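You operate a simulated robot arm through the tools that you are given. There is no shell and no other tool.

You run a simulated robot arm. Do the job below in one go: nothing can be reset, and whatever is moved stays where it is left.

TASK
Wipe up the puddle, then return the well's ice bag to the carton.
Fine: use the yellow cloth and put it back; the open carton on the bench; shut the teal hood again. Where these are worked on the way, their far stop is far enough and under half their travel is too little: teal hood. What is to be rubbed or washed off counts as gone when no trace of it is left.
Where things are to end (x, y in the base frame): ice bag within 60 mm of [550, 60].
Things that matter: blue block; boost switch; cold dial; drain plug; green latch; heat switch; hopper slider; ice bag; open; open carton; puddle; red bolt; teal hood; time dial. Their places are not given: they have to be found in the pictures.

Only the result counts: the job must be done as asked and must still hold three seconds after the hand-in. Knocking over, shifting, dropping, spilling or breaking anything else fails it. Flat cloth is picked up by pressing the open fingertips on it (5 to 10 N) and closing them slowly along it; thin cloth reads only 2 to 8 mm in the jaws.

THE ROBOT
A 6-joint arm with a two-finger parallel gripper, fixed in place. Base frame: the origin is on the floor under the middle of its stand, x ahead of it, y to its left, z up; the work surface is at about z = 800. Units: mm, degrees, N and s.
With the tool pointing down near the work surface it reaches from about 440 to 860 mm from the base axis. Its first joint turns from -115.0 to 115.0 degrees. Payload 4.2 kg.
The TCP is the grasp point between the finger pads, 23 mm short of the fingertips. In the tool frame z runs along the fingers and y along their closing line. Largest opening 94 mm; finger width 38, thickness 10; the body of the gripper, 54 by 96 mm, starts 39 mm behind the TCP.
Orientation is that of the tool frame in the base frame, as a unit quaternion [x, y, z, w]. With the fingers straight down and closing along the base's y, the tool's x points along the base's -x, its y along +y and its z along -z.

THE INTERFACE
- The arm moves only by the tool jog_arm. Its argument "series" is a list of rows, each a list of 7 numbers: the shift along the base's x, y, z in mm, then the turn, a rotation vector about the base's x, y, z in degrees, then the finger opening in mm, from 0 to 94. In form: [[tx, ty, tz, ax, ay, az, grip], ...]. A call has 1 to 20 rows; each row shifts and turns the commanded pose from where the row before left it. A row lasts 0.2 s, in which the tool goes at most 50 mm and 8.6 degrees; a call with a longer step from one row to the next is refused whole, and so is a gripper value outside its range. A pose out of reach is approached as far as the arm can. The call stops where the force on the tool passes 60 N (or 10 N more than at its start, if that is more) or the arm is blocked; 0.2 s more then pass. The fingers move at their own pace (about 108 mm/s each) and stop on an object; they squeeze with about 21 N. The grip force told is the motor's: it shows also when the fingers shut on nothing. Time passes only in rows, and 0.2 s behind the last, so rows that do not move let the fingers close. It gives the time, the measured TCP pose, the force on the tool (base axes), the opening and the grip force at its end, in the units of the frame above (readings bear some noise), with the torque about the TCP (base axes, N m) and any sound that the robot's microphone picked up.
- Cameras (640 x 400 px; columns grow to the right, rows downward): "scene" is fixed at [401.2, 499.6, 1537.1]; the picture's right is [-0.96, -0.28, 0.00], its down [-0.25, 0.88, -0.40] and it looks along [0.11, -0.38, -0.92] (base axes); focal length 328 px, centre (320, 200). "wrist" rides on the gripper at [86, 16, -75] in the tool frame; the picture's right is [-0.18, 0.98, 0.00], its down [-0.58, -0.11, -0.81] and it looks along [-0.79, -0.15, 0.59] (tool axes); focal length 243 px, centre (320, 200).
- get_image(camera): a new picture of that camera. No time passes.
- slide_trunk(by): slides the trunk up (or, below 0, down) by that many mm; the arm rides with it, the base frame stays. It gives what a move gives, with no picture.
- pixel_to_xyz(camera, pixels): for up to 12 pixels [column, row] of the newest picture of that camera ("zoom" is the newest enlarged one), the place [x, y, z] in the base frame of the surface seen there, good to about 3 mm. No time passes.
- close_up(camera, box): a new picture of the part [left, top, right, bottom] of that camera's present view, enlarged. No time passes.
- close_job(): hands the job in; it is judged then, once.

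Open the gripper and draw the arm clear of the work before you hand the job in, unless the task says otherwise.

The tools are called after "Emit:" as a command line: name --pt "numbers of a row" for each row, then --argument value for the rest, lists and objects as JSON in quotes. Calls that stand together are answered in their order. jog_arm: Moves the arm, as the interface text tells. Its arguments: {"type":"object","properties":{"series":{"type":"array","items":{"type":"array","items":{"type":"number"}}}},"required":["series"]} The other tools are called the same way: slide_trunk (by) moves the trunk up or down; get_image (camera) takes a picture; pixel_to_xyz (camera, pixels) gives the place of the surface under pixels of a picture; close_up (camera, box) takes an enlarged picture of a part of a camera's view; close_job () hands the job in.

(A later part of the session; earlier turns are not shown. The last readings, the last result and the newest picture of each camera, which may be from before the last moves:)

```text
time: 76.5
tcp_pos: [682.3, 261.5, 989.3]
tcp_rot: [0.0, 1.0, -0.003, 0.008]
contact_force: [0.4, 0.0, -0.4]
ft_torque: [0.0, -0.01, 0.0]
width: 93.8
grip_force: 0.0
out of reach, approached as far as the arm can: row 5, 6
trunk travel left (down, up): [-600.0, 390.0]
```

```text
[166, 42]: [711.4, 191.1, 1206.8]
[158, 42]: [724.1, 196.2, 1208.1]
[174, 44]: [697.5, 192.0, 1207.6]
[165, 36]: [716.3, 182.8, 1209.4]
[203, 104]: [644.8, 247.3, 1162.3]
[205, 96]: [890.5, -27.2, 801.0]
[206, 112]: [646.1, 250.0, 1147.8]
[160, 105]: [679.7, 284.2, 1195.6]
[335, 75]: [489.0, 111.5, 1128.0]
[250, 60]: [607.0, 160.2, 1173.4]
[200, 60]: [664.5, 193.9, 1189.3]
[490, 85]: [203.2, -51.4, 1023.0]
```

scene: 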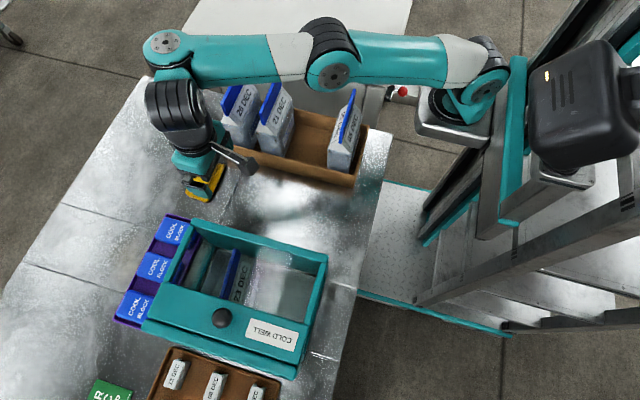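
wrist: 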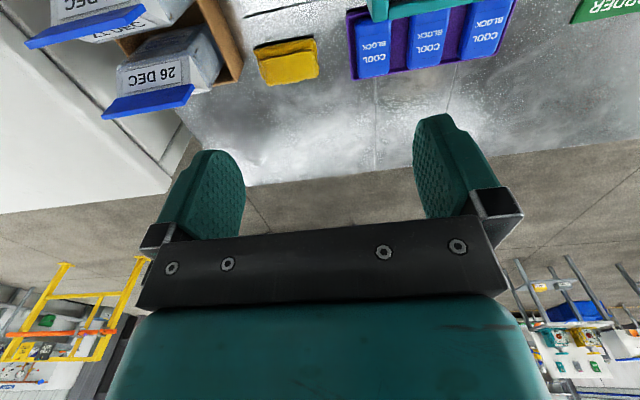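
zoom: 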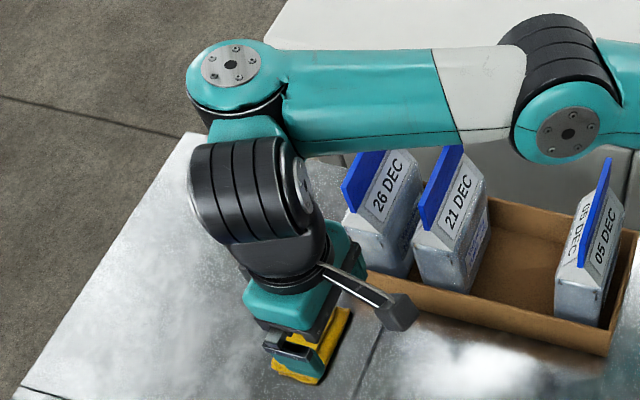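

Wrist joint axis is at (711, 191), tool offset 76 mm at azimuth 112°, forearm azimuth ~30°. I raise the trunk 100 mm for clearance, then tilt the tool outward along that offset.

Emit:
slide_trunk --by 100

Emit:
jog_arm --pt "-7.9 19.0 1.2 6.16 2.55 0 94" --pt "-7.7 18.7 3.6 6.16 2.55 0 94" --pt "-7.5 18.2 5.9 6.16 2.55 0 94" --pt "0 0 0 0 0 0 94"

Emit:
get_image --camera "scene"

```text
time: 77.8
tcp_pos: [682.1, 262.2, 1090.2]
tcp_rot: [-0.001, 1.0, -0.002, 0.008]
contact_force: [-0.8, 0.1, 0.3]
ft_torque: [0.03, 0.01, 0.0]
width: 94.2
grip_force: 0.1
trunk travel left (down, up): [-700.0, 290.0]
```

```text
time: 78.8
tcp_pos: [658.7, 317.2, 1099.5]
tcp_rot: [0.0, 0.986, 0.159, -0.059]
contact_force: [0.2, 0.1, 0.7]
ft_torque: [-0.02, 0.01, -0.02]
width: 93.9
grip_force: 0.0
trunk travel left (down, up): [-700.0, 290.0]
```

```text
taken
```

scene: 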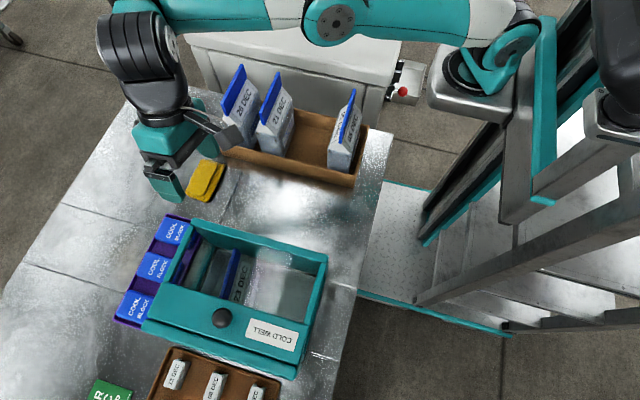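

The tilt went exactly as modelled. Now I swing the tool on the circle about the wrist joint, first five steps.

Emit:
jog_arm --pt "16.8 5.7 0 0 0 -7.45 94" --pt "17.4 3.5 0 0 0 -7.45 94" --pt "17.7 1.2 0 0 0 -7.45 94" --pt "17.8 -1.1 0 0 0 -7.45 94" --pt "17.4 -3.4 0 0 0 -7.45 94" --pt "0 0 0 0 0 0 94"

Emit:
jog_arm --pt "16.9 -5.6 0 0 0 -7.45 94" --pt "16.0 -7.8 0 0 0 -7.45 94" --pt "14.8 -9.8 0 0 0 -7.45 94" --pt "13.5 -11.6 0 0 0 -7.45 94" --pt "11.8 -13.3 0 0 0 -7.45 94" --pt "0 0 0 0 0 0 94"

Emit:
get_image --camera "scene"

```text
time: 80.2
tcp_pos: [745.2, 322.3, 1100.9]
tcp_rot: [0.315, 0.934, 0.169, -0.004]
contact_force: [-0.7, -0.1, 0.2]
ft_torque: [0.0, -0.02, 0.02]
width: 93.9
grip_force: 0.1
trunk travel left (down, up): [-700.0, 290.0]
```

```text
time: 81.6
tcp_pos: [819.4, 275.4, 1099.0]
tcp_rot: [0.597, 0.784, 0.162, 0.05]
contact_force: [0.0, -1.2, 1.4]
ft_torque: [0.01, -0.03, -0.01]
width: 93.9
grip_force: 0.1
trunk travel left (down, up): [-700.0, 290.0]
```

```text
taken
```

scene: 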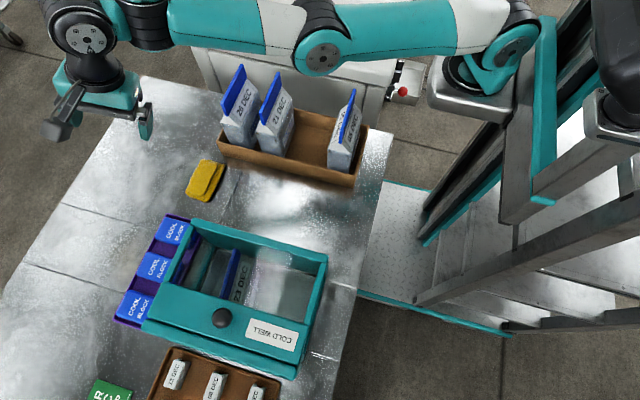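

No complaints, the wrist link points ahead now, with the tool tips tilted outward. I move inward, which should now bend the elbow.

Emit:
jog_arm --pt "-13 -8 0 0 0 0 94" --pt "-13 -8 0 0 0 0 94" --pt "-13 -8 0 0 0 0 94" --pt "-13 -8 0 0 0 0 94" --pt "-13 -8 0 0 0 0 94" --pt "-13 -8 0 0 0 0 94" --pt "-13 -8 0 0 0 0 94" --pt "0 0 0 0 0 0 94"

Emit:
get_image --camera "scene"

```text
time: 83.4
tcp_pos: [773.5, 234.8, 1134.9]
tcp_rot: [0.597, 0.785, 0.16, 0.048]
contact_force: [-0.2, 0.6, 0.2]
ft_torque: [-0.02, 0.03, 0.03]
width: 94.0
grip_force: 0.1
out of reach, approached as far as the arm can: row 1, 2, 3, 4, 5, 6, 7
trunk travel left (down, up): [-700.0, 290.0]
```

```text
taken
```

scene: 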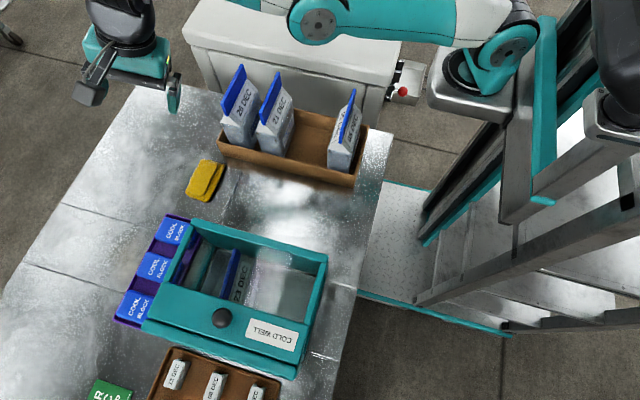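

It went inward but also rose. I measure the elbow's state again.

Emit:
pixel_to_xyz --camera "scene" --pixels '[[318, 25], [508, 47], [240, 3], [280, 8], [400, 20], [130, 20], [110, 70], [170, 95], [85, 95], [450, 20], [355, 12], [150, 20]]'

Emit:
close_up --camera "scene" --box '[60, 0, 540, 130]'

```text
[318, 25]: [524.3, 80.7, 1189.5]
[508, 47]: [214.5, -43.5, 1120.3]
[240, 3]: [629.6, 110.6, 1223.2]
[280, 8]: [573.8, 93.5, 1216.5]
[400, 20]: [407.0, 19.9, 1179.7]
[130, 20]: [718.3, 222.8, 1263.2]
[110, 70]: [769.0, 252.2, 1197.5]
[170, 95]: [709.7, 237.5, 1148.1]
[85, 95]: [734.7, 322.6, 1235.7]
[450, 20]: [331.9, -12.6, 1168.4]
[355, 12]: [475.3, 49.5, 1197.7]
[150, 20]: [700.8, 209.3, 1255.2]
```

```text
1.33 times, centred on (300, 65) of scene
```

zoom: 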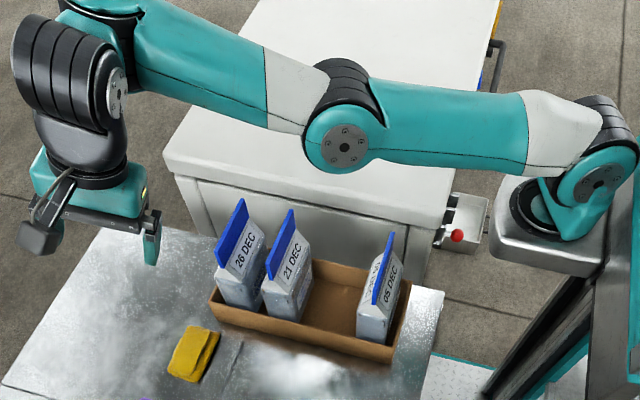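

The elbow is still nearly straight, so inward steps demand huge elbow rotation. I go back outward to unfold the wrist link, and then will descend (which bends the elbow gradually) instead of pulling inward.

Emit:
jog_arm --pt "9.2 8.1 -7.2 0 0 0 94" --pt "9.2 8.1 -7.2 0 0 0 94" --pt "9.2 8.1 -7.2 0 0 0 94" --pt "9.2 8.1 -7.2 0 0 0 94" --pt "9.2 8.1 -7.2 0 0 0 94" --pt "0 0 0 0 0 0 94"

Emit:
close_up --camera "scene" --box '[40, 0, 540, 150]'

```text
time: 84.8
tcp_pos: [819.9, 273.3, 1103.3]
tcp_rot: [0.596, 0.785, 0.162, 0.05]
contact_force: [0.0, 0.4, 0.2]
ft_torque: [0.02, -0.01, -0.01]
width: 94.0
grip_force: 0.1
out of reach, approached as far as the arm can: row 2
trunk travel left (down, up): [-700.0, 290.0]
```

```text
1.28 times, centred on (290, 75) of scene
```

zoom: 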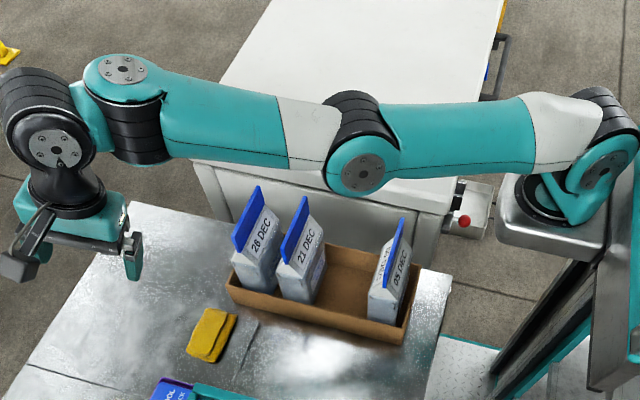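

The wrist link points ahead again. Now I descend slowly, 8 mm per row, over free bench.

Emit:
jog_arm --pt "0 0 -8 0 0 0 94" --pt "0 0 -8 0 0 0 94" --pt "0 0 -8 0 0 0 94" --pt "0 0 -8 0 0 0 94" --pt "0 0 -8 0 0 0 94" --pt "0 0 -8 0 0 0 94" --pt "0 0 -8 0 0 0 94" --pt "0 0 -8 0 0 0 94" --pt "0 0 0 0 0 0 94"

Emit:
close_up --camera "scene" --box '[40, 0, 540, 150]'

```text
time: 86.8
tcp_pos: [831.5, 280.5, 1041.7]
tcp_rot: [0.596, 0.785, 0.161, 0.049]
contact_force: [1.2, 0.2, -0.1]
ft_torque: [-0.01, -0.02, 0.0]
width: 94.1
grip_force: 0.1
out of reach, approached as far as the arm can: row 3, 5, 7
trunk travel left (down, up): [-700.0, 290.0]
```

```text
1.28 times, centred on (290, 75) of scene
```

zoom: 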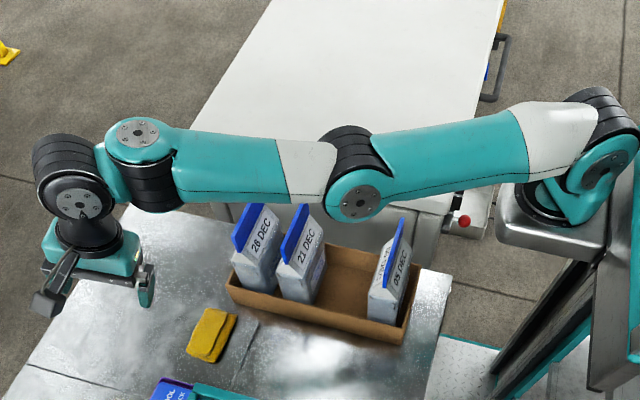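

The elbow sags the wrong way (elbow-down at its limit). I tilt the tool further outward about the wrist (locks the wrist link), then push outward to straighten the elbow and descend fast so that it bends the right way.

Emit:
jog_arm --pt "15.5 11.3 7.9 3.93 -5.4 0 94" --pt "14.4 10.5 9.9 3.93 -5.4 0 94" --pt "13.6 9.9 12.1 3.93 -5.4 0 94" --pt "0 0 0 0 0 0 94"

Emit:
close_up --camera "scene" --box '[40, 0, 540, 150]'

Emit:
pixel_to_xyz --camera "zoom" --pixels '[[360, 195], [605, 170], [140, 130], [125, 135], [150, 125], [75, 200], [240, 150], [210, 140], [440, 155], [500, 130], [350, 150], [310, 150]]'

```text
time: 87.8
tcp_pos: [875.9, 312.1, 1072.8]
tcp_rot: [0.569, 0.749, 0.324, 0.098]
contact_force: [0.8, -0.6, -0.8]
ft_torque: [-0.01, -0.01, 0.01]
width: 94.0
grip_force: 0.0
trunk travel left (down, up): [-700.0, 290.0]
```

```text
1.28 times, centred on (290, 75) of scene
```

zoom: 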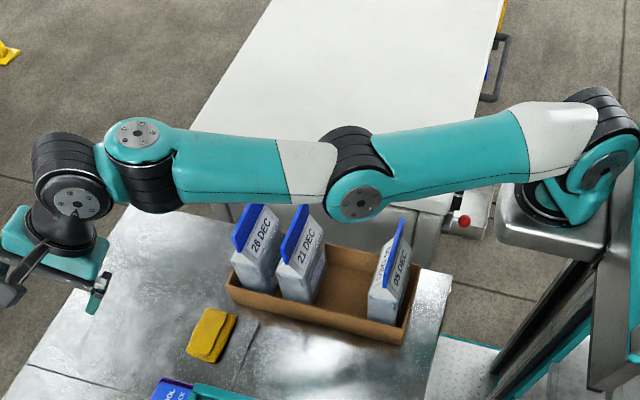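

```text
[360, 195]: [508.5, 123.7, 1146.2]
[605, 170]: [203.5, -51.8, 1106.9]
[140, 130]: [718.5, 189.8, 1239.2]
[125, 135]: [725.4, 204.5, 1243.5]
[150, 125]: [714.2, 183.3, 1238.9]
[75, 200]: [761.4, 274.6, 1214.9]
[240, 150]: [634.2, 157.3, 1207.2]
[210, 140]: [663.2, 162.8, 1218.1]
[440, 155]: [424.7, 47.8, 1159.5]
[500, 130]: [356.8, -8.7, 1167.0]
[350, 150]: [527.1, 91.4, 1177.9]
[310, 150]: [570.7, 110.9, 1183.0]
```

Posture: upper arm +6°, forearm +16° – slightly elbow-down. I push outward to straighten, then descend in bigger steps.

Emit:
jog_arm --pt "6 4 0 0 0 0 94" --pt "6 4 0 0 0 0 94" --pt "3 2 -25 0 0 0 94" --pt "3 2 -25 0 0 0 94" --pt "2 1 -25 0 0 0 94" --pt "0 0 -25 0 0 0 94" --pt "0 0 -25 0 0 0 94" --pt "0 0 -15 0 0 0 94" --pt "0 0 0 0 0 0 94"

Emit:
close_up --camera "scene" --box '[40, 0, 540, 150]'

Emit:
pixel_to_xyz --camera "zoom" --pixels '[[360, 235], [605, 170], [140, 190], [240, 220], [200, 220], [440, 200], [310, 220]]'

```text
time: 89.8
tcp_pos: [883.6, 315.3, 931.5]
tcp_rot: [0.57, 0.749, 0.323, 0.097]
contact_force: [-0.4, 0.2, 0.2]
ft_torque: [-0.02, -0.01, 0.02]
width: 94.2
grip_force: 0.0
out of reach, approached as far as the arm can: row 2, 5
trunk travel left (down, up): [-700.0, 290.0]
```

```text
1.28 times, centred on (290, 75) of scene
```

zoom: 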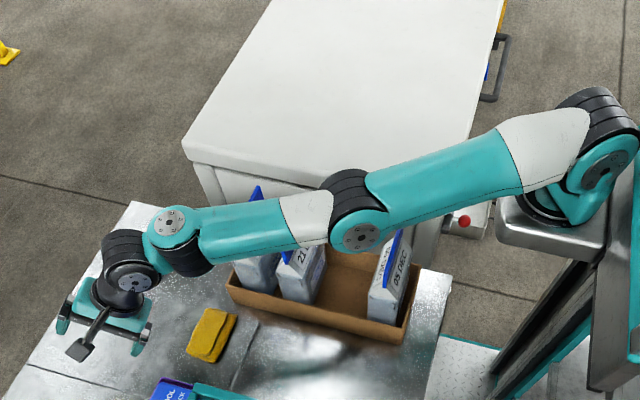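

```text
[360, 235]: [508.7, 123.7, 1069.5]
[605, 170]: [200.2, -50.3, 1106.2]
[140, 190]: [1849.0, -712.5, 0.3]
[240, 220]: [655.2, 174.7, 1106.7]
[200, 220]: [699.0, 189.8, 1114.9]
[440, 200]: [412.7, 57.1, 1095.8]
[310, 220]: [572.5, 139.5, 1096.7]
```

The elbow still sags (now z ≈ 1070, close over the bags), so I go back up first, then push well outward (full stretch) and come back in small steps to see on which side the elbow folds.

Emit:
jog_arm --pt "0 0 25 0 0 0 94" --pt "0 0 25 0 0 0 94" --pt "0 0 25 0 0 0 94" --pt "0 0 25 0 0 0 94" --pt "0 0 25 0 0 0 94" --pt "20 12 0 0 0 0 94" --pt "20 12 0 0 0 0 94" --pt "20 12 0 0 0 0 94" --pt "0 0 0 0 0 0 94"

Emit:
close_up --camera "scene" --box '[40, 0, 540, 150]'

Emit:
pixel_to_xyz --camera "zoom" --pixels '[[360, 195], [605, 170], [240, 150], [200, 145], [310, 160], [440, 160], [500, 140]]'

```text
time: 91.8
tcp_pos: [878.7, 316.2, 1054.4]
tcp_rot: [0.57, 0.749, 0.324, 0.098]
contact_force: [0.6, -0.6, -0.1]
ft_torque: [0.0, 0.0, -0.04]
width: 93.9
grip_force: 0.0
out of reach, approached as far as the arm can: row 6, 7, 8
trunk travel left (down, up): [-700.0, 290.0]
```

```text
1.28 times, centred on (290, 75) of scene
```

zoom: 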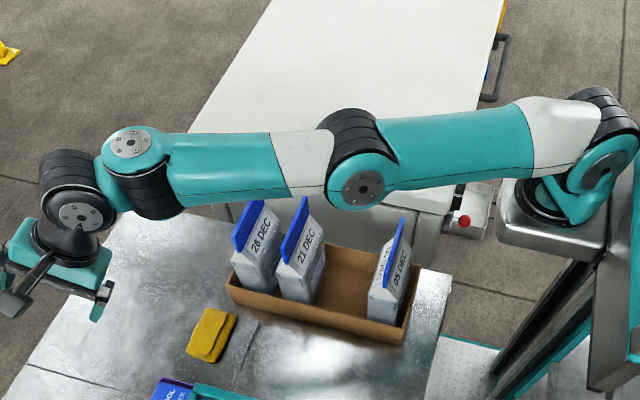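

```text
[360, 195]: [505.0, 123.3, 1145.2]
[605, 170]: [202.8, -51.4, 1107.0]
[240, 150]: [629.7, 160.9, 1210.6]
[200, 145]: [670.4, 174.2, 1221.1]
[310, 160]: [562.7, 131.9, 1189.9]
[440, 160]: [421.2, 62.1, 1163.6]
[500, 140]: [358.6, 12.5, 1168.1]
```

I measure the links' seam lines (which run along the link axes) to get the true elbow angle.

Emit:
close_up --camera "scene" --box '[60, 0, 380, 150]'

Emit:
close_up --camera "scene" --box '[280, 0, 560, 150]'

```text
2.00 times, centred on (220, 75) of scene
```

zoom: 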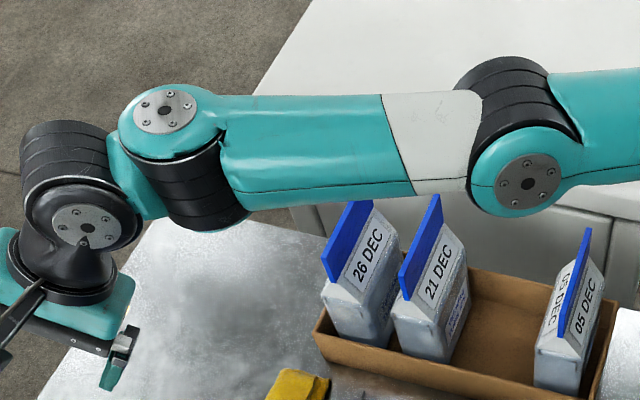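

```text
2.29 times, centred on (420, 75) of scene
```

zoom: 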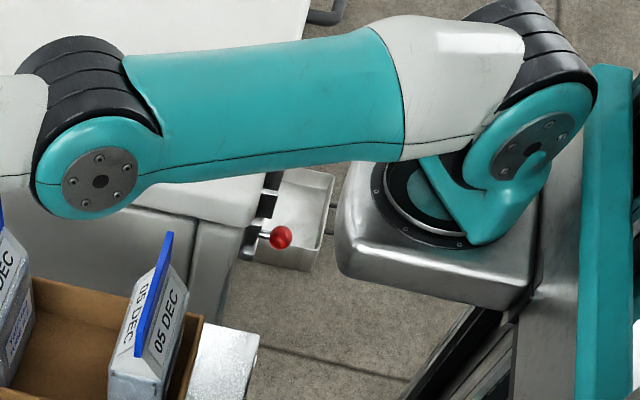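

Emit:
pixel_to_xyz --camera "zoom" --pixels '[[200, 170], [300, 160], [390, 148], [100, 180], [85, 178], [115, 184], [530, 145], [520, 150], [545, 140]]'

Emit:
close_up --camera "scene" --box '[60, 0, 380, 150]'

Emit:
pixel_to_xyz --camera "zoom" --pixels '[[245, 190], [330, 186], [405, 181], [450, 178], [165, 111], [150, 110], [180, 112], [527, 184], [85, 225], [180, 200]]'

```text
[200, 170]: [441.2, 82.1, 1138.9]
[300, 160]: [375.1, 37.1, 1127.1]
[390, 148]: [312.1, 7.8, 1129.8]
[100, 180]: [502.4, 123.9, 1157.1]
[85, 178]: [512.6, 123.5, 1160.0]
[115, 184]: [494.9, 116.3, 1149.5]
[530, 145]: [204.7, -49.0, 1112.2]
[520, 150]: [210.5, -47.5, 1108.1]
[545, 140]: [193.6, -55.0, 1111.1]
```

```text
2.00 times, centred on (220, 75) of scene
```

zoom: 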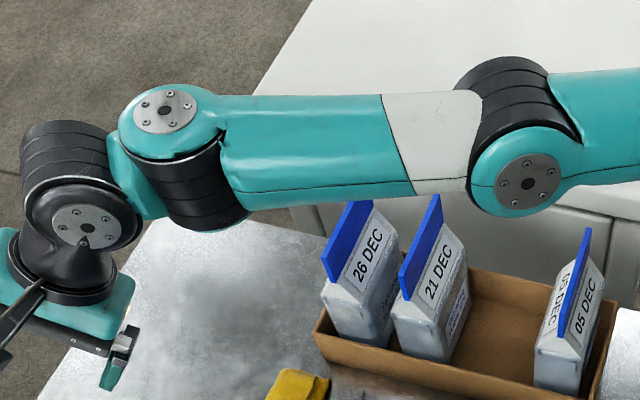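

```text
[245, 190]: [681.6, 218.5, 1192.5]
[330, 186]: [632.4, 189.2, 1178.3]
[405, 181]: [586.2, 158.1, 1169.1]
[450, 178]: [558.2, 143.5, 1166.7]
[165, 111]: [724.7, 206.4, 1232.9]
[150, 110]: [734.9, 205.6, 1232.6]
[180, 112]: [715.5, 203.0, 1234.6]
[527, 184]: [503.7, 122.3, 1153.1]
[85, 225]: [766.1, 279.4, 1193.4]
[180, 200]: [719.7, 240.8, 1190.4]
```

The arm is now practically straight (7.5° vs 10°). I come inward in 2 mm steps combined with downward motion and look which way the elbow bends.

Emit:
jog_arm --pt "0 0 -30 0 0 0 94" --pt "-1 -0.6 -30 0 0 0 94" --pt "-2 -1.2 -20 0 0 0 94" --pt "-2 -1.2 -10 0 0 0 94" --pt "-2 -1.2 0 0 0 0 94" --pt "-2 -1.2 0 0 0 0 94" --pt "-2 -1.2 0 0 0 0 94" --pt "0 0 0 0 0 0 94"

Emit:
close_up --camera "scene" --box '[40, 0, 540, 150]'

```text
time: 93.6
tcp_pos: [867.7, 308.1, 966.2]
tcp_rot: [0.569, 0.75, 0.323, 0.097]
contact_force: [-0.7, 0.8, 0.3]
ft_torque: [-0.03, -0.02, -0.03]
width: 94.0
grip_force: 0.1
trunk travel left (down, up): [-700.0, 290.0]
```

```text
1.28 times, centred on (290, 75) of scene
```

zoom: 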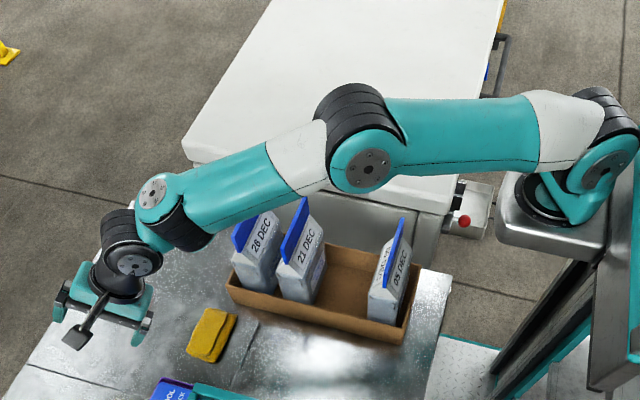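

The elbow now bends up the right way, without any complaints. I continue inward and slightly up.

Emit:
jog_arm --pt "-10 -6 8 0 0 0 94" --pt "-13 -7.5 10 0 0 0 94" --pt "-13 -7.5 10 0 0 0 94" --pt "-13 -7.5 10 0 0 0 94" --pt "-13 -7.5 10 0 0 0 94" --pt "-13 -7.5 10 0 0 0 94" --pt "-13 -7.5 10 0 0 0 94" --pt "-13 -7.5 10 0 0 0 94" --pt "-13 -7.5 10 0 0 0 94" --pt "0 0 0 0 0 0 94"

Emit:
jog_arm --pt "-5 -3 0 -3.84 5.27 0 94" --pt "-5 -3 0 -3.84 5.27 0 94" --pt "-5 -3 0 -3.84 5.27 0 94" --pt "-5 -3 0 -3.84 5.27 0 94" --pt "-5 -3 0 -3.84 5.27 0 94" --pt "-5 -3 0 -3.84 5.27 0 94" --pt "0 0 0 0 0 0 94"

Emit:
get_image --camera "scene"

```text
time: 95.8
tcp_pos: [754.4, 241.6, 1053.8]
tcp_rot: [0.569, 0.75, 0.323, 0.098]
contact_force: [0.2, 0.0, 0.1]
ft_torque: [0.0, -0.02, 0.04]
width: 93.8
grip_force: 0.0
trunk travel left (down, up): [-700.0, 290.0]
```

```text
time: 97.4
tcp_pos: [723.8, 223.2, 1053.8]
tcp_rot: [0.605, 0.796, 0.002, 0.001]
contact_force: [-0.9, 0.6, 0.5]
ft_torque: [-0.02, 0.02, 0.0]
width: 93.8
grip_force: 0.0
trunk travel left (down, up): [-700.0, 290.0]
```

```text
taken
```

scene: 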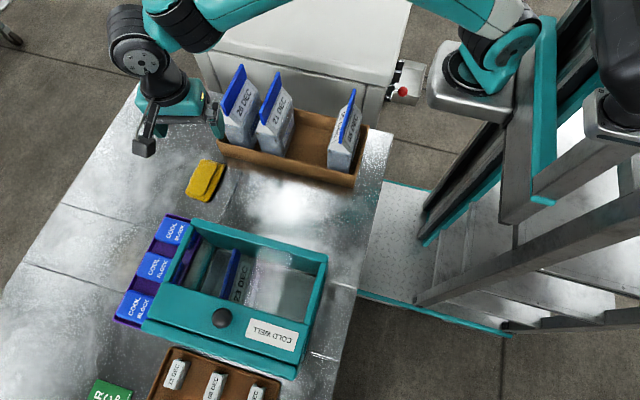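

The arm is back in its normal posture (tool vertical at (724, 223, 1054)). From now on I keep the elbow well bent and tilt the tool when reaching far. I raise the trunk by 70 mm and turn the tool about the vertical while moving toward (600, 300).

Emit:
slide_trunk --by 70

Emit:
jog_arm --pt "-9 5 0 0 0 8.5 94" --pt "-9 5 0 0 0 8.5 94" --pt "-9 5 0 0 0 8.5 94" --pt "-9 5 0 0 0 8.5 94" --pt "-9 5 0 0 0 8.5 94" --pt "-9 5 0 0 0 8.5 94" --pt "-9 5 0 0 0 8.5 94" --pt "-9 5 0 0 0 8.5 94" --pt "-9 5 0 0 0 8.5 94" --pt "-9 5 0 0 0 8.5 94" --pt "-9 5 0 0 0 8.5 94" --pt "-9 5 0 0 0 8.5 94" --pt "-9 5 0 0 0 8.5 94" --pt "-9 5 0 0 0 8.5 94" --pt "0 0 0 0 0 8.5 94"

Emit:
get_image --camera "scene"

Emit:
get_image --camera "wrist"

```text
time: 98.5
tcp_pos: [723.6, 224.4, 1123.2]
tcp_rot: [0.606, 0.796, 0.003, 0.001]
contact_force: [-0.2, -1.1, 0.1]
ft_torque: [0.0, -0.02, -0.02]
width: 93.9
grip_force: 0.1
trunk travel left (down, up): [-770.0, 220.0]
```

```text
time: 101.7
tcp_pos: [596.8, 294.3, 1122.4]
tcp_rot: [-0.448, 0.894, 0.004, -0.001]
contact_force: [1.0, -0.2, -0.2]
ft_torque: [-0.02, 0.01, 0.01]
width: 94.0
grip_force: 0.1
trunk travel left (down, up): [-770.0, 220.0]
```

```text
taken
```

scene: 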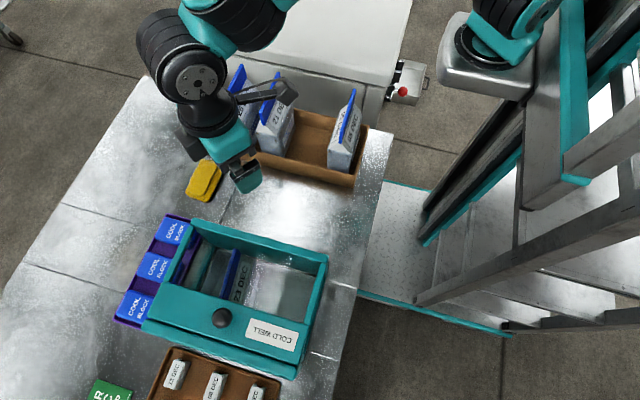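

```text
taken
```

wrist: 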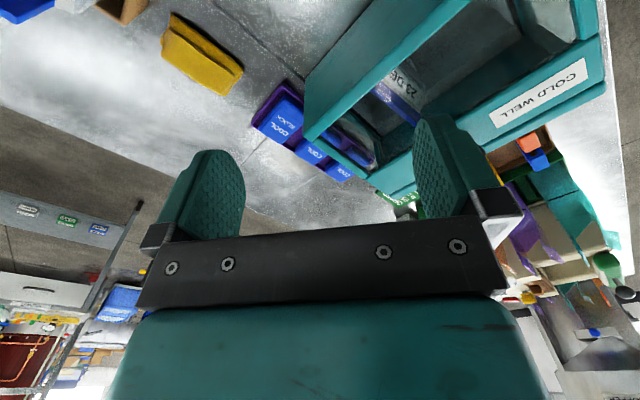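

The tool yaw is now ~53°, aligned with the arm's direction at the knob. I tilt the tool tips outward by 30° while moving to a pre-grasp point above/behind the knob at (534, 475, 1060).

Emit:
jog_arm --pt "-12.6 36.2 -10 4.88 -3.49 0 94" --pt "-12.6 36.2 -10 4.88 -3.49 0 94" --pt "-12.6 36.2 -10 4.88 -3.49 0 94" --pt "-12.6 36.2 -10 4.88 -3.49 0 94" --pt "-12.6 36.2 -10 4.88 -3.49 0 94" --pt "0 0 0 0 0 0 94"

Emit:
get_image --camera "scene"

Emit:
get_image --camera "wrist"

```text
time: 103.1
tcp_pos: [533.9, 474.9, 1073.6]
tcp_rot: [-0.432, 0.864, 0.125, 0.228]
contact_force: [-0.2, 0.4, 0.0]
ft_torque: [-0.01, -0.01, -0.02]
width: 94.0
grip_force: 0.1
trunk travel left (down, up): [-770.0, 220.0]
```

```text
taken
```

scene: 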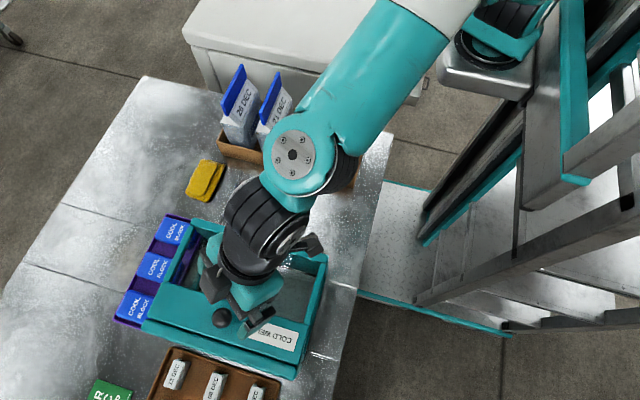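

```text
taken
```

wrist: 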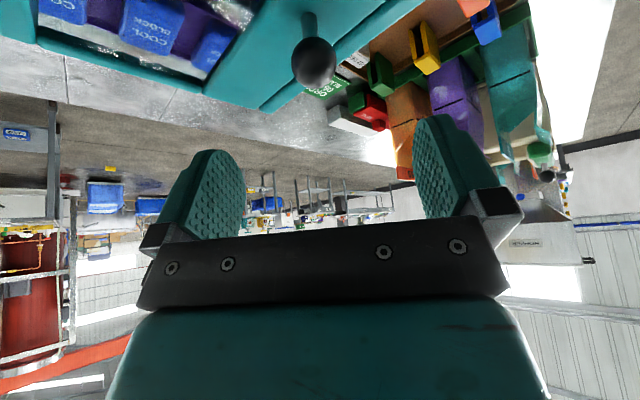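

The knob is in view between the fingers at wrist (313,60). I measure it precisely for the approach.

Emit:
pixel_to_xyz --camera "wrist" --pixels '[[313, 60], [300, 60], [328, 60], [313, 45], [313, 80], [308, 20], [200, 60], [310, 5], [380, 20]]'

Emit:
close_up --camera "wrist" --box '[180, 0, 460, 160]'

```text
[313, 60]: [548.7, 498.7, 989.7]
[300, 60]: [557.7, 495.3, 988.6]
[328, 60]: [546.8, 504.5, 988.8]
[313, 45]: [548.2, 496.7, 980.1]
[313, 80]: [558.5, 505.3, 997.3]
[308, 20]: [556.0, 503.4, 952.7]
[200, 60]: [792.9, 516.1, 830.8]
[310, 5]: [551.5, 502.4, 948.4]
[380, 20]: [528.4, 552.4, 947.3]
```

```text
2.29 times, centred on (320, 80) of wrist
```

zoom: 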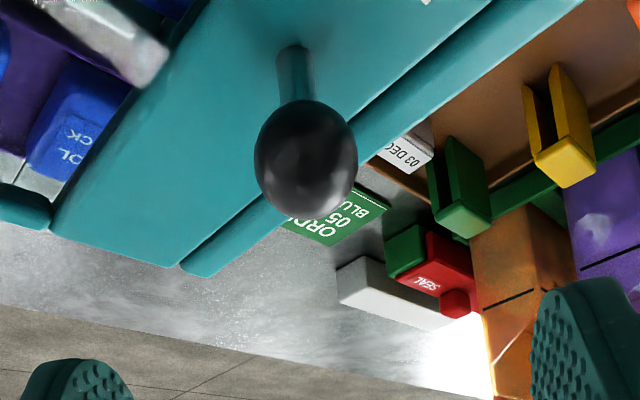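

Knob centre ≈ (557, 507, 983). I slide the open fingers down over it along the tool axis.

Emit:
jog_arm --pt "5.5 7.5 -20 0 0 0 94" --pt "5.5 7.5 -20 0 0 0 94" --pt "5 7 -18 0 0 0 94" --pt "4 5.5 -15 0 0 0 94" --pt "3 4.5 -12 0 0 0 94" --pt "0 0 0 0 0 0 94"

Emit:
get_image --camera "wrist"

Emit:
close_up --camera "scene" --box '[140, 200, 340, 380]'

```text
time: 104.5
tcp_pos: [557.0, 503.8, 989.6]
tcp_rot: [-0.432, 0.864, 0.124, 0.227]
contact_force: [-0.1, -0.1, -0.2]
ft_torque: [-0.02, 0.0, 0.03]
width: 94.0
grip_force: 0.0
trunk travel left (down, up): [-770.0, 220.0]
```

```text
taken
```

wrist: 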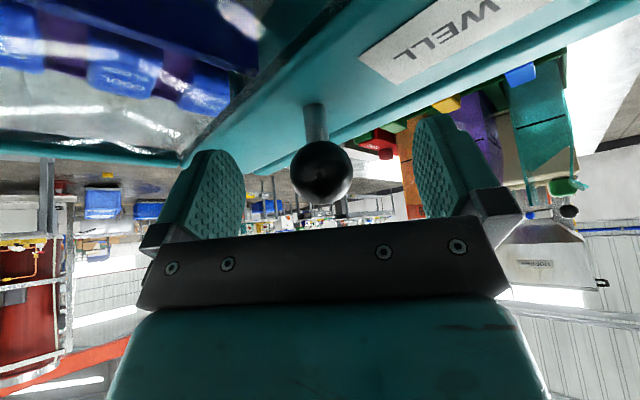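

```text
2.22 times, centred on (240, 290) of scene
```

zoom: 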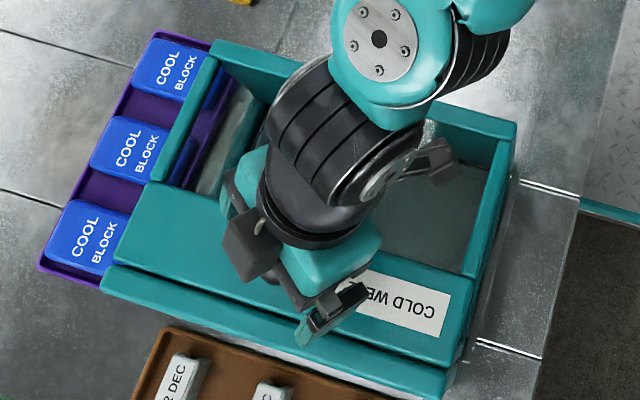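

The knob sits right at the grasp point (wrist (322,172)). I close the fingers on it.

Emit:
jog_arm --pt "0 0 0 0 0 0 60" --pt "0 0 0 0 0 0 40" --pt "0 0 0 0 0 0 25" --pt "0 0 0 0 0 0 10" --pt "0 0 0 0 0 0 10"

```text
time: 105.7
tcp_pos: [556.6, 503.8, 988.1]
tcp_rot: [-0.432, 0.864, 0.125, 0.228]
contact_force: [-0.4, 0.5, -0.6]
ft_torque: [0.04, 0.02, 0.03]
width: 31.5
grip_force: 45.3
trunk travel left (down, up): [-770.0, 220.0]
```

Gripped (31.5 mm). I probe the hood's motion gently: 4 mm toward −y.

Emit:
jog_arm --pt "0 -2 0 0 0 0 10" --pt "0 -2 0 0 0 0 10" --pt "0 0 0 0 0 0 10"

```text
time: 106.5
tcp_pos: [556.2, 501.7, 988.7]
tcp_rot: [-0.432, 0.863, 0.125, 0.228]
contact_force: [-2.2, 2.4, 3.9]
ft_torque: [-0.17, 0.24, -0.04]
width: 31.4
grip_force: 44.8
trunk travel left (down, up): [-770.0, 220.0]
```

Emit:
jog_arm --pt "0 -3 0 0 0 0 10" --pt "0 -3 0 0 0 0 10" --pt "0 0 0 0 0 0 10"

```text
time: 107.3
tcp_pos: [556.0, 494.6, 987.9]
tcp_rot: [-0.433, 0.863, 0.125, 0.228]
contact_force: [-6.6, 0.4, 3.0]
ft_torque: [0.24, 0.0, 0.07]
width: 31.3
grip_force: 44.8
trunk travel left (down, up): [-770.0, 220.0]
```

The tool moved 9 mm toward −y with little resistance. I look whether the hood moved along.

Emit:
close_up --camera "scene" --box '[140, 200, 340, 380]'

Emit:
pixel_to_xyz --camera "zoom" --pixels '[[215, 48], [500, 128], [430, 115], [160, 190], [110, 275], [440, 385], [260, 60]]'

Emit:
get_image --camera "wrist"

```text
2.22 times, centred on (240, 290) of scene
```

zoom: 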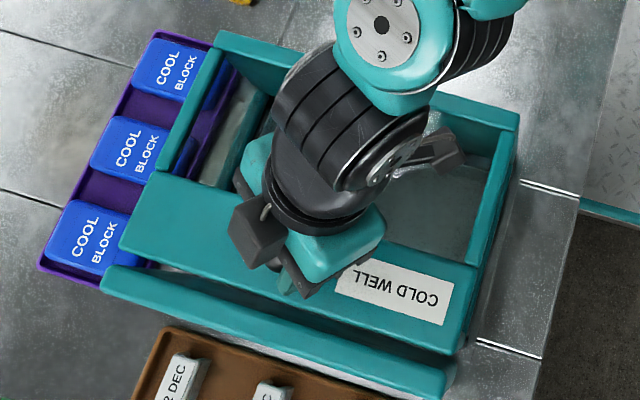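

```text
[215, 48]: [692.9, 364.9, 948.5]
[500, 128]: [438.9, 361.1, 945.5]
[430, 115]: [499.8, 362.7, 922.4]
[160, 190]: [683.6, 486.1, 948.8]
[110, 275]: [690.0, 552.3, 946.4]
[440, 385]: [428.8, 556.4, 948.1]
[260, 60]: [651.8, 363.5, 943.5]
```

```text
taken
```

wrist: 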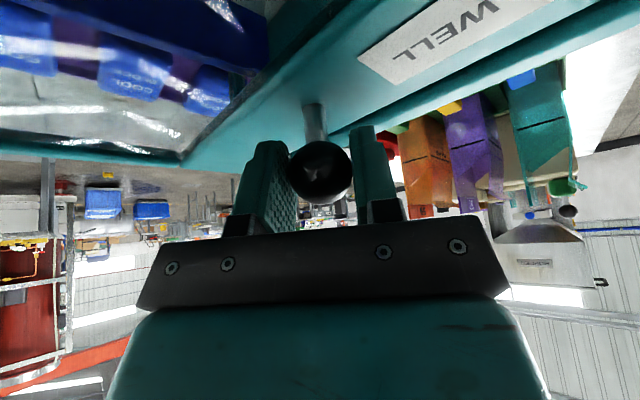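

The gap to the rear strip has opened: the hood slides toward −y. I keep sliding it with 10 mm steps.

Emit:
jog_arm --pt "0 -8 0 0 0 0 10" --pt "0 -10 0 0 0 0 10" --pt "0 -10 0 0 0 0 10" --pt "0 -10 0 0 0 0 10" --pt "0 -10 0 0 0 0 10" --pt "0 -10 0 0 0 0 10" --pt "0 -10 0 0 0 0 10" --pt "0 0 0 0 0 0 10"

Emit:
get_image --camera "scene"

```text
time: 109.1
tcp_pos: [557.0, 429.5, 988.5]
tcp_rot: [-0.433, 0.864, 0.124, 0.227]
contact_force: [-10.8, -1.5, 0.3]
ft_torque: [0.05, 0.24, 0.0]
width: 31.6
grip_force: 45.5
trunk travel left (down, up): [-770.0, 220.0]
```

```text
taken
```

scene: 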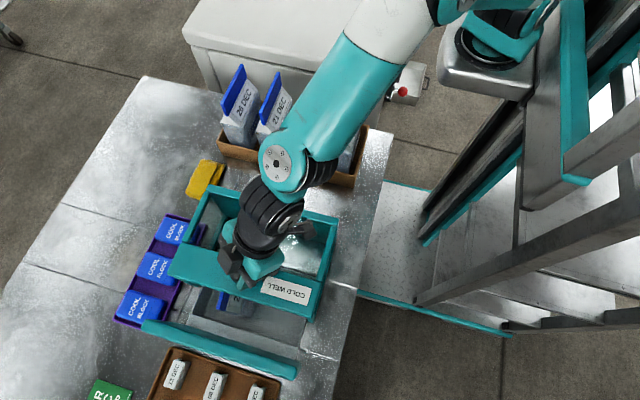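

The hood slides well; the fixed rear strip stays. Its +x edge (x ≤ 695) will clear the cloth (x ≥ 748). I ease x slightly and go on.

Emit:
jog_arm --pt "-1 -10 0 0 0 0 10" --pt "0 -10 0 0 0 0 10" --pt "0 -10 0 0 0 0 10" --pt "0 -10 0 0 0 0 10" --pt "0 -10 0 0 0 0 10" --pt "0 -10 0 0 0 0 10" --pt "0 0 0 0 0 0 10"

Emit:
get_image --camera "scene"

```text
time: 110.7
tcp_pos: [556.5, 369.0, 988.1]
tcp_rot: [-0.433, 0.863, 0.125, 0.228]
contact_force: [-13.9, 1.3, 6.0]
ft_torque: [0.74, -0.12, 0.02]
width: 31.6
grip_force: 44.9
trunk travel left (down, up): [-770.0, 220.0]
```

```text
taken
```

scene: 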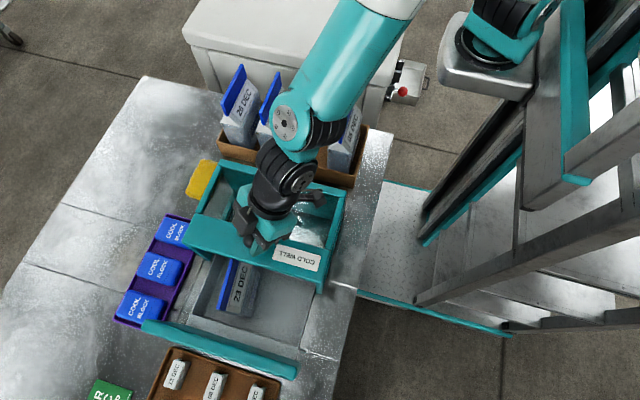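

135 mm so far, bag 23 DEC is uncovered. I check the hood's front edge against the carton before going on.

Emit:
pixel_to_xyz --camera "scene" --pixels '[[225, 166], [340, 195], [205, 225], [195, 245], [310, 280], [240, 270], [228, 290], [255, 260], [200, 270], [335, 190], [290, 310], [195, 308]]'

Emit:
close_up --camera "scene" --box '[140, 140, 380, 340]'

```text
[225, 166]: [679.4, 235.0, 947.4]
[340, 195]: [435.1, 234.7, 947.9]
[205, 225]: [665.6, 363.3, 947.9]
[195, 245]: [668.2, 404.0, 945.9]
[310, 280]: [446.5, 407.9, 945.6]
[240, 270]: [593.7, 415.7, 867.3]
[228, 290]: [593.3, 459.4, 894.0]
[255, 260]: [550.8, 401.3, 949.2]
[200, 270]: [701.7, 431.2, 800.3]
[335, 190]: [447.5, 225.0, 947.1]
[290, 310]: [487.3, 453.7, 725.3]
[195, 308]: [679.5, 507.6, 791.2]
```

```text
2.00 times, centred on (260, 240) of scene
```

zoom: 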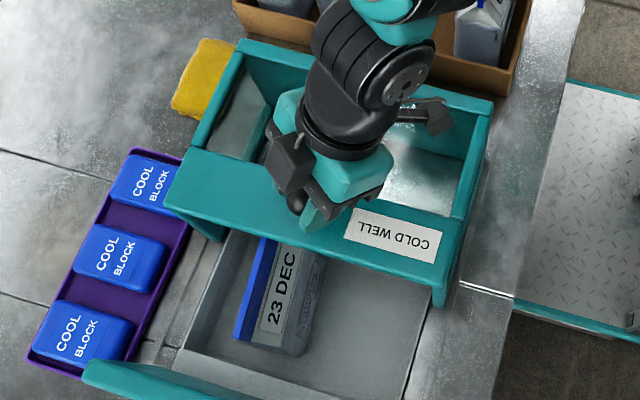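

The hood's front is at y ≈ 222 and its rear edge at y ≈ 408, still over part of the bag; the carton is at y ≤ 140. I slide on carefully toward the far stop.

Emit:
jog_arm --pt "-1.5 -8 0 0 0 0 10" --pt "0 -8 0 0 0 0 10" --pt "0 -8 0 0 0 0 10" --pt "0 -8 0 0 0 0 10" --pt "0 -6 0 0 0 0 10" --pt "0 0 0 0 0 0 10"

Emit:
get_image --camera "scene"

```text
time: 112.1
tcp_pos: [556.2, 329.8, 989.0]
tcp_rot: [-0.431, 0.865, 0.122, 0.228]
contact_force: [14.0, -0.8, -4.2]
ft_torque: [0.71, -0.68, -0.07]
width: 31.6
grip_force: 45.0
trunk travel left (down, up): [-770.0, 220.0]
```

```text
taken
```

scene: 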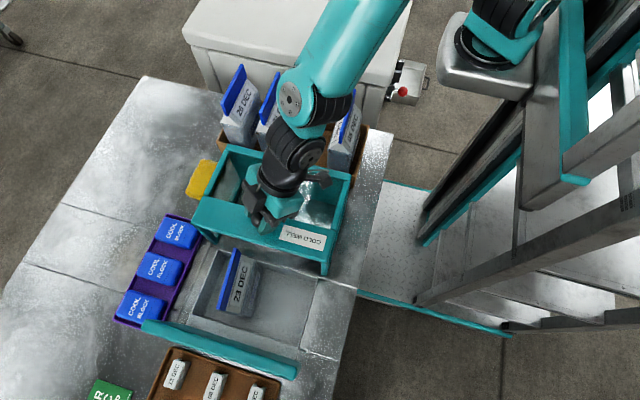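

174 mm now and the bag lies open. I try a few more small steps to find the far stop.

Emit:
jog_arm --pt "1 -4 0 0 0 0 10" --pt "0 -4 0 0 0 0 10" --pt "0 -4 0 0 0 0 10" --pt "0 -4 0 0 0 0 10" --pt "0 0 0 0 0 0 10"

Emit:
close_up --camera "scene" --box '[140, 100, 380, 300]'

```text
time: 113.3
tcp_pos: [555.7, 318.3, 987.9]
tcp_rot: [-0.434, 0.863, 0.127, 0.227]
contact_force: [8.5, 32.0, -9.2]
ft_torque: [0.01, -0.06, 0.16]
width: 31.5
grip_force: 44.7
trunk travel left (down, up): [-770.0, 220.0]
```

```text
2.00 times, centred on (260, 200) of scene
```

zoom: 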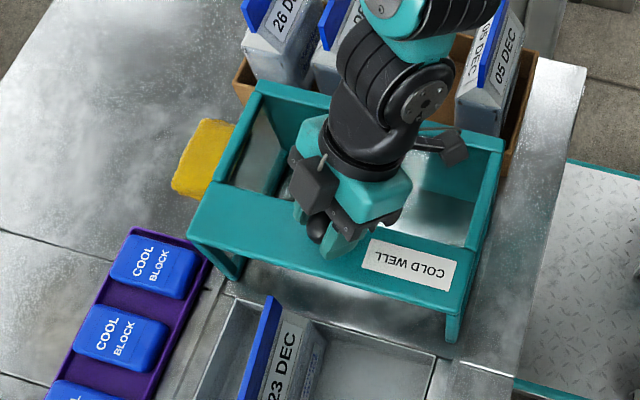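

Fy jumped to 32 N: that's the far stop. I relieve the force, open the fingers and back off along the tool axis.

Emit:
jog_arm --pt "0 2 0 0 0 0 10" --pt "0 1 0 0 0 0 10" --pt "0 0 0 0 0 0 10"

Emit:
jog_arm --pt "0 0 0 0 0 0 60" --pt "0 0 0 0 0 0 94" --pt "0 0 0 0 0 0 94" --pt "-3 -4 10 0 0 0 94" --pt "-5.7 -8.3 17 0 0 0 94" --pt "-5.7 -8.3 17 0 0 0 94" --pt "-5.7 -8.3 17 0 0 0 94" --pt "-5.7 -8.3 17 0 0 0 94" --pt "0 0 0 0 0 0 94"

Emit:
get_image --camera "scene"

```text
time: 114.1
tcp_pos: [555.3, 319.2, 988.3]
tcp_rot: [-0.432, 0.864, 0.124, 0.226]
contact_force: [8.0, 27.4, -11.2]
ft_torque: [0.46, -0.25, -0.01]
width: 31.2
grip_force: 45.3
trunk travel left (down, up): [-770.0, 220.0]
```

```text
time: 116.1
tcp_pos: [529.3, 280.2, 1066.2]
tcp_rot: [-0.432, 0.864, 0.124, 0.227]
contact_force: [-0.7, -0.7, 0.1]
ft_torque: [-0.02, 0.0, -0.02]
width: 93.9
grip_force: 0.0
trunk travel left (down, up): [-770.0, 220.0]
```

```text
taken
```

scene: 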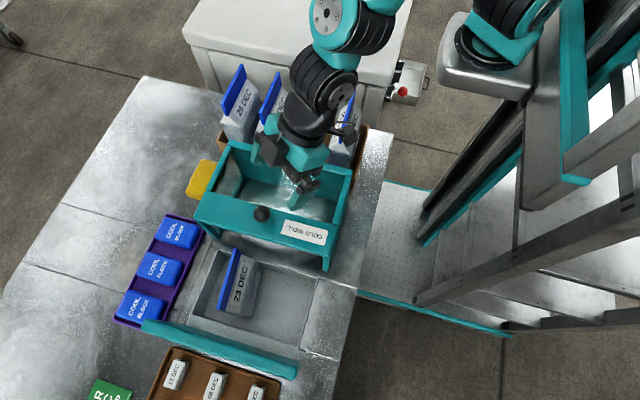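

Released; the hood is at its far stop and the well lies open. I measure the bag, its blue clip and the well's edges.

Emit:
close_up --camera "scene" --box '[170, 220, 350, 380]'

Emit:
pixel_to_xyz --camera "zoom" --pixels '[[240, 100], [225, 150], [195, 255], [215, 260], [250, 115], [260, 130], [245, 200], [310, 150], [275, 310], [170, 300], [140, 110], [460, 190]]'

Emit:
pixel_to_xyz --camera "zoom" --pixels '[[205, 90], [100, 270], [400, 370], [500, 180], [350, 250], [240, 300], [300, 200], [220, 220], [235, 130], [130, 240], [350, 345], [455, 320]]'

```text
2.50 times, centred on (260, 300) of scene
```

zoom: 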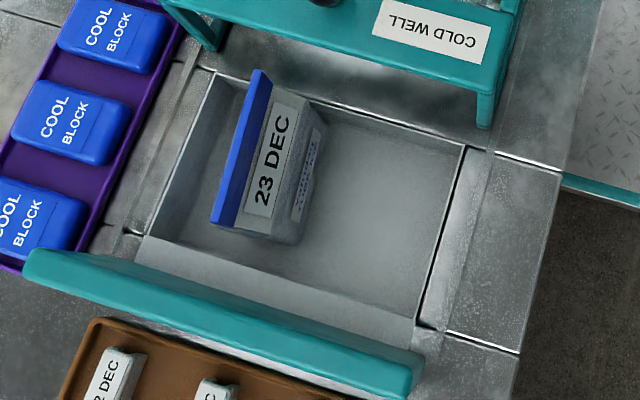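

```text
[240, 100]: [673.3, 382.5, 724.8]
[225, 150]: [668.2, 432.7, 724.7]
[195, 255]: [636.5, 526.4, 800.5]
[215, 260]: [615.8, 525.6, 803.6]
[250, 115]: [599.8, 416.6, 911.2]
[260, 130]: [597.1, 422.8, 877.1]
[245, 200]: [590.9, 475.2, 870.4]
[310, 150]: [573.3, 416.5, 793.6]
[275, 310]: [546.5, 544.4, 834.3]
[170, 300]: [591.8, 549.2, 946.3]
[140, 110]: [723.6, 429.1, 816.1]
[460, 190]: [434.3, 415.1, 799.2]
```

```text
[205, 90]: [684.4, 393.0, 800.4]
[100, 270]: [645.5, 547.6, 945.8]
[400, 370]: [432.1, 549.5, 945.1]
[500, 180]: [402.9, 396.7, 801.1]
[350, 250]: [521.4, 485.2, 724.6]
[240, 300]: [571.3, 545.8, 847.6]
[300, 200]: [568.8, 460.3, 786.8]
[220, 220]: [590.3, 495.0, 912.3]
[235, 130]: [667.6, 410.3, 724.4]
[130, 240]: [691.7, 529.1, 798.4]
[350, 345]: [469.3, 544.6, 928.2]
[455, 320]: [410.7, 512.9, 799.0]
```

I need the clip's exact line; I take more points along it.

Emit:
close_up --camera "scene" --box '[210, 235, 280, 325]'

```text
4.44 times, centred on (245, 280) of scene
```

zoom: 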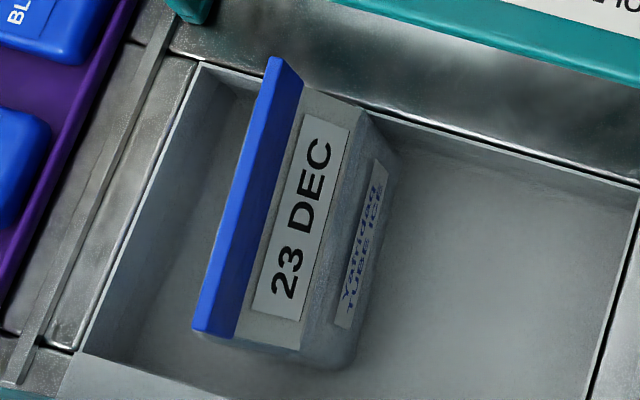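

Emit:
pixel_to_xyz --camera "zoom" --pixels '[[272, 62], [264, 90], [250, 130], [235, 190], [220, 240], [200, 320], [207, 300], [288, 90], [270, 160], [245, 260], [228, 325], [240, 210]]'

Emit:
pixel_to_xyz --camera "zoom" --pixels '[[300, 100], [250, 325], [320, 200], [290, 270], [360, 120], [300, 345], [380, 180], [340, 360], [345, 260], [355, 110], [310, 355], [290, 335]]'

```text
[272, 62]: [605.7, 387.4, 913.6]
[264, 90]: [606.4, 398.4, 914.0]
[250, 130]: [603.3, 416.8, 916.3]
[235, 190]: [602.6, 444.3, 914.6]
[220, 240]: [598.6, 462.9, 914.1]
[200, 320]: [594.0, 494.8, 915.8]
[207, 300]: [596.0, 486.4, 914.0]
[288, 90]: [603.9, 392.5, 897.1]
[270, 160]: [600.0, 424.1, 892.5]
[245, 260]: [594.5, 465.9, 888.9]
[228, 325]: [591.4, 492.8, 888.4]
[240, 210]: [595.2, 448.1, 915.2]
```

```text
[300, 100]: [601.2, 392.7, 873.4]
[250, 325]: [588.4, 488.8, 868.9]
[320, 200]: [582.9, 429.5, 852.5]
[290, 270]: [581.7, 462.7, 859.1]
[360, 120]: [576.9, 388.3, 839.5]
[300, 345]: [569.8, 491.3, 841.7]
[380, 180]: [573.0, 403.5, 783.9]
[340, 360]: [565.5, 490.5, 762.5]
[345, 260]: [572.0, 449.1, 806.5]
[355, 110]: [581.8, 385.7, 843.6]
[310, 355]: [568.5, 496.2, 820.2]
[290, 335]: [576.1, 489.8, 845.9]
```

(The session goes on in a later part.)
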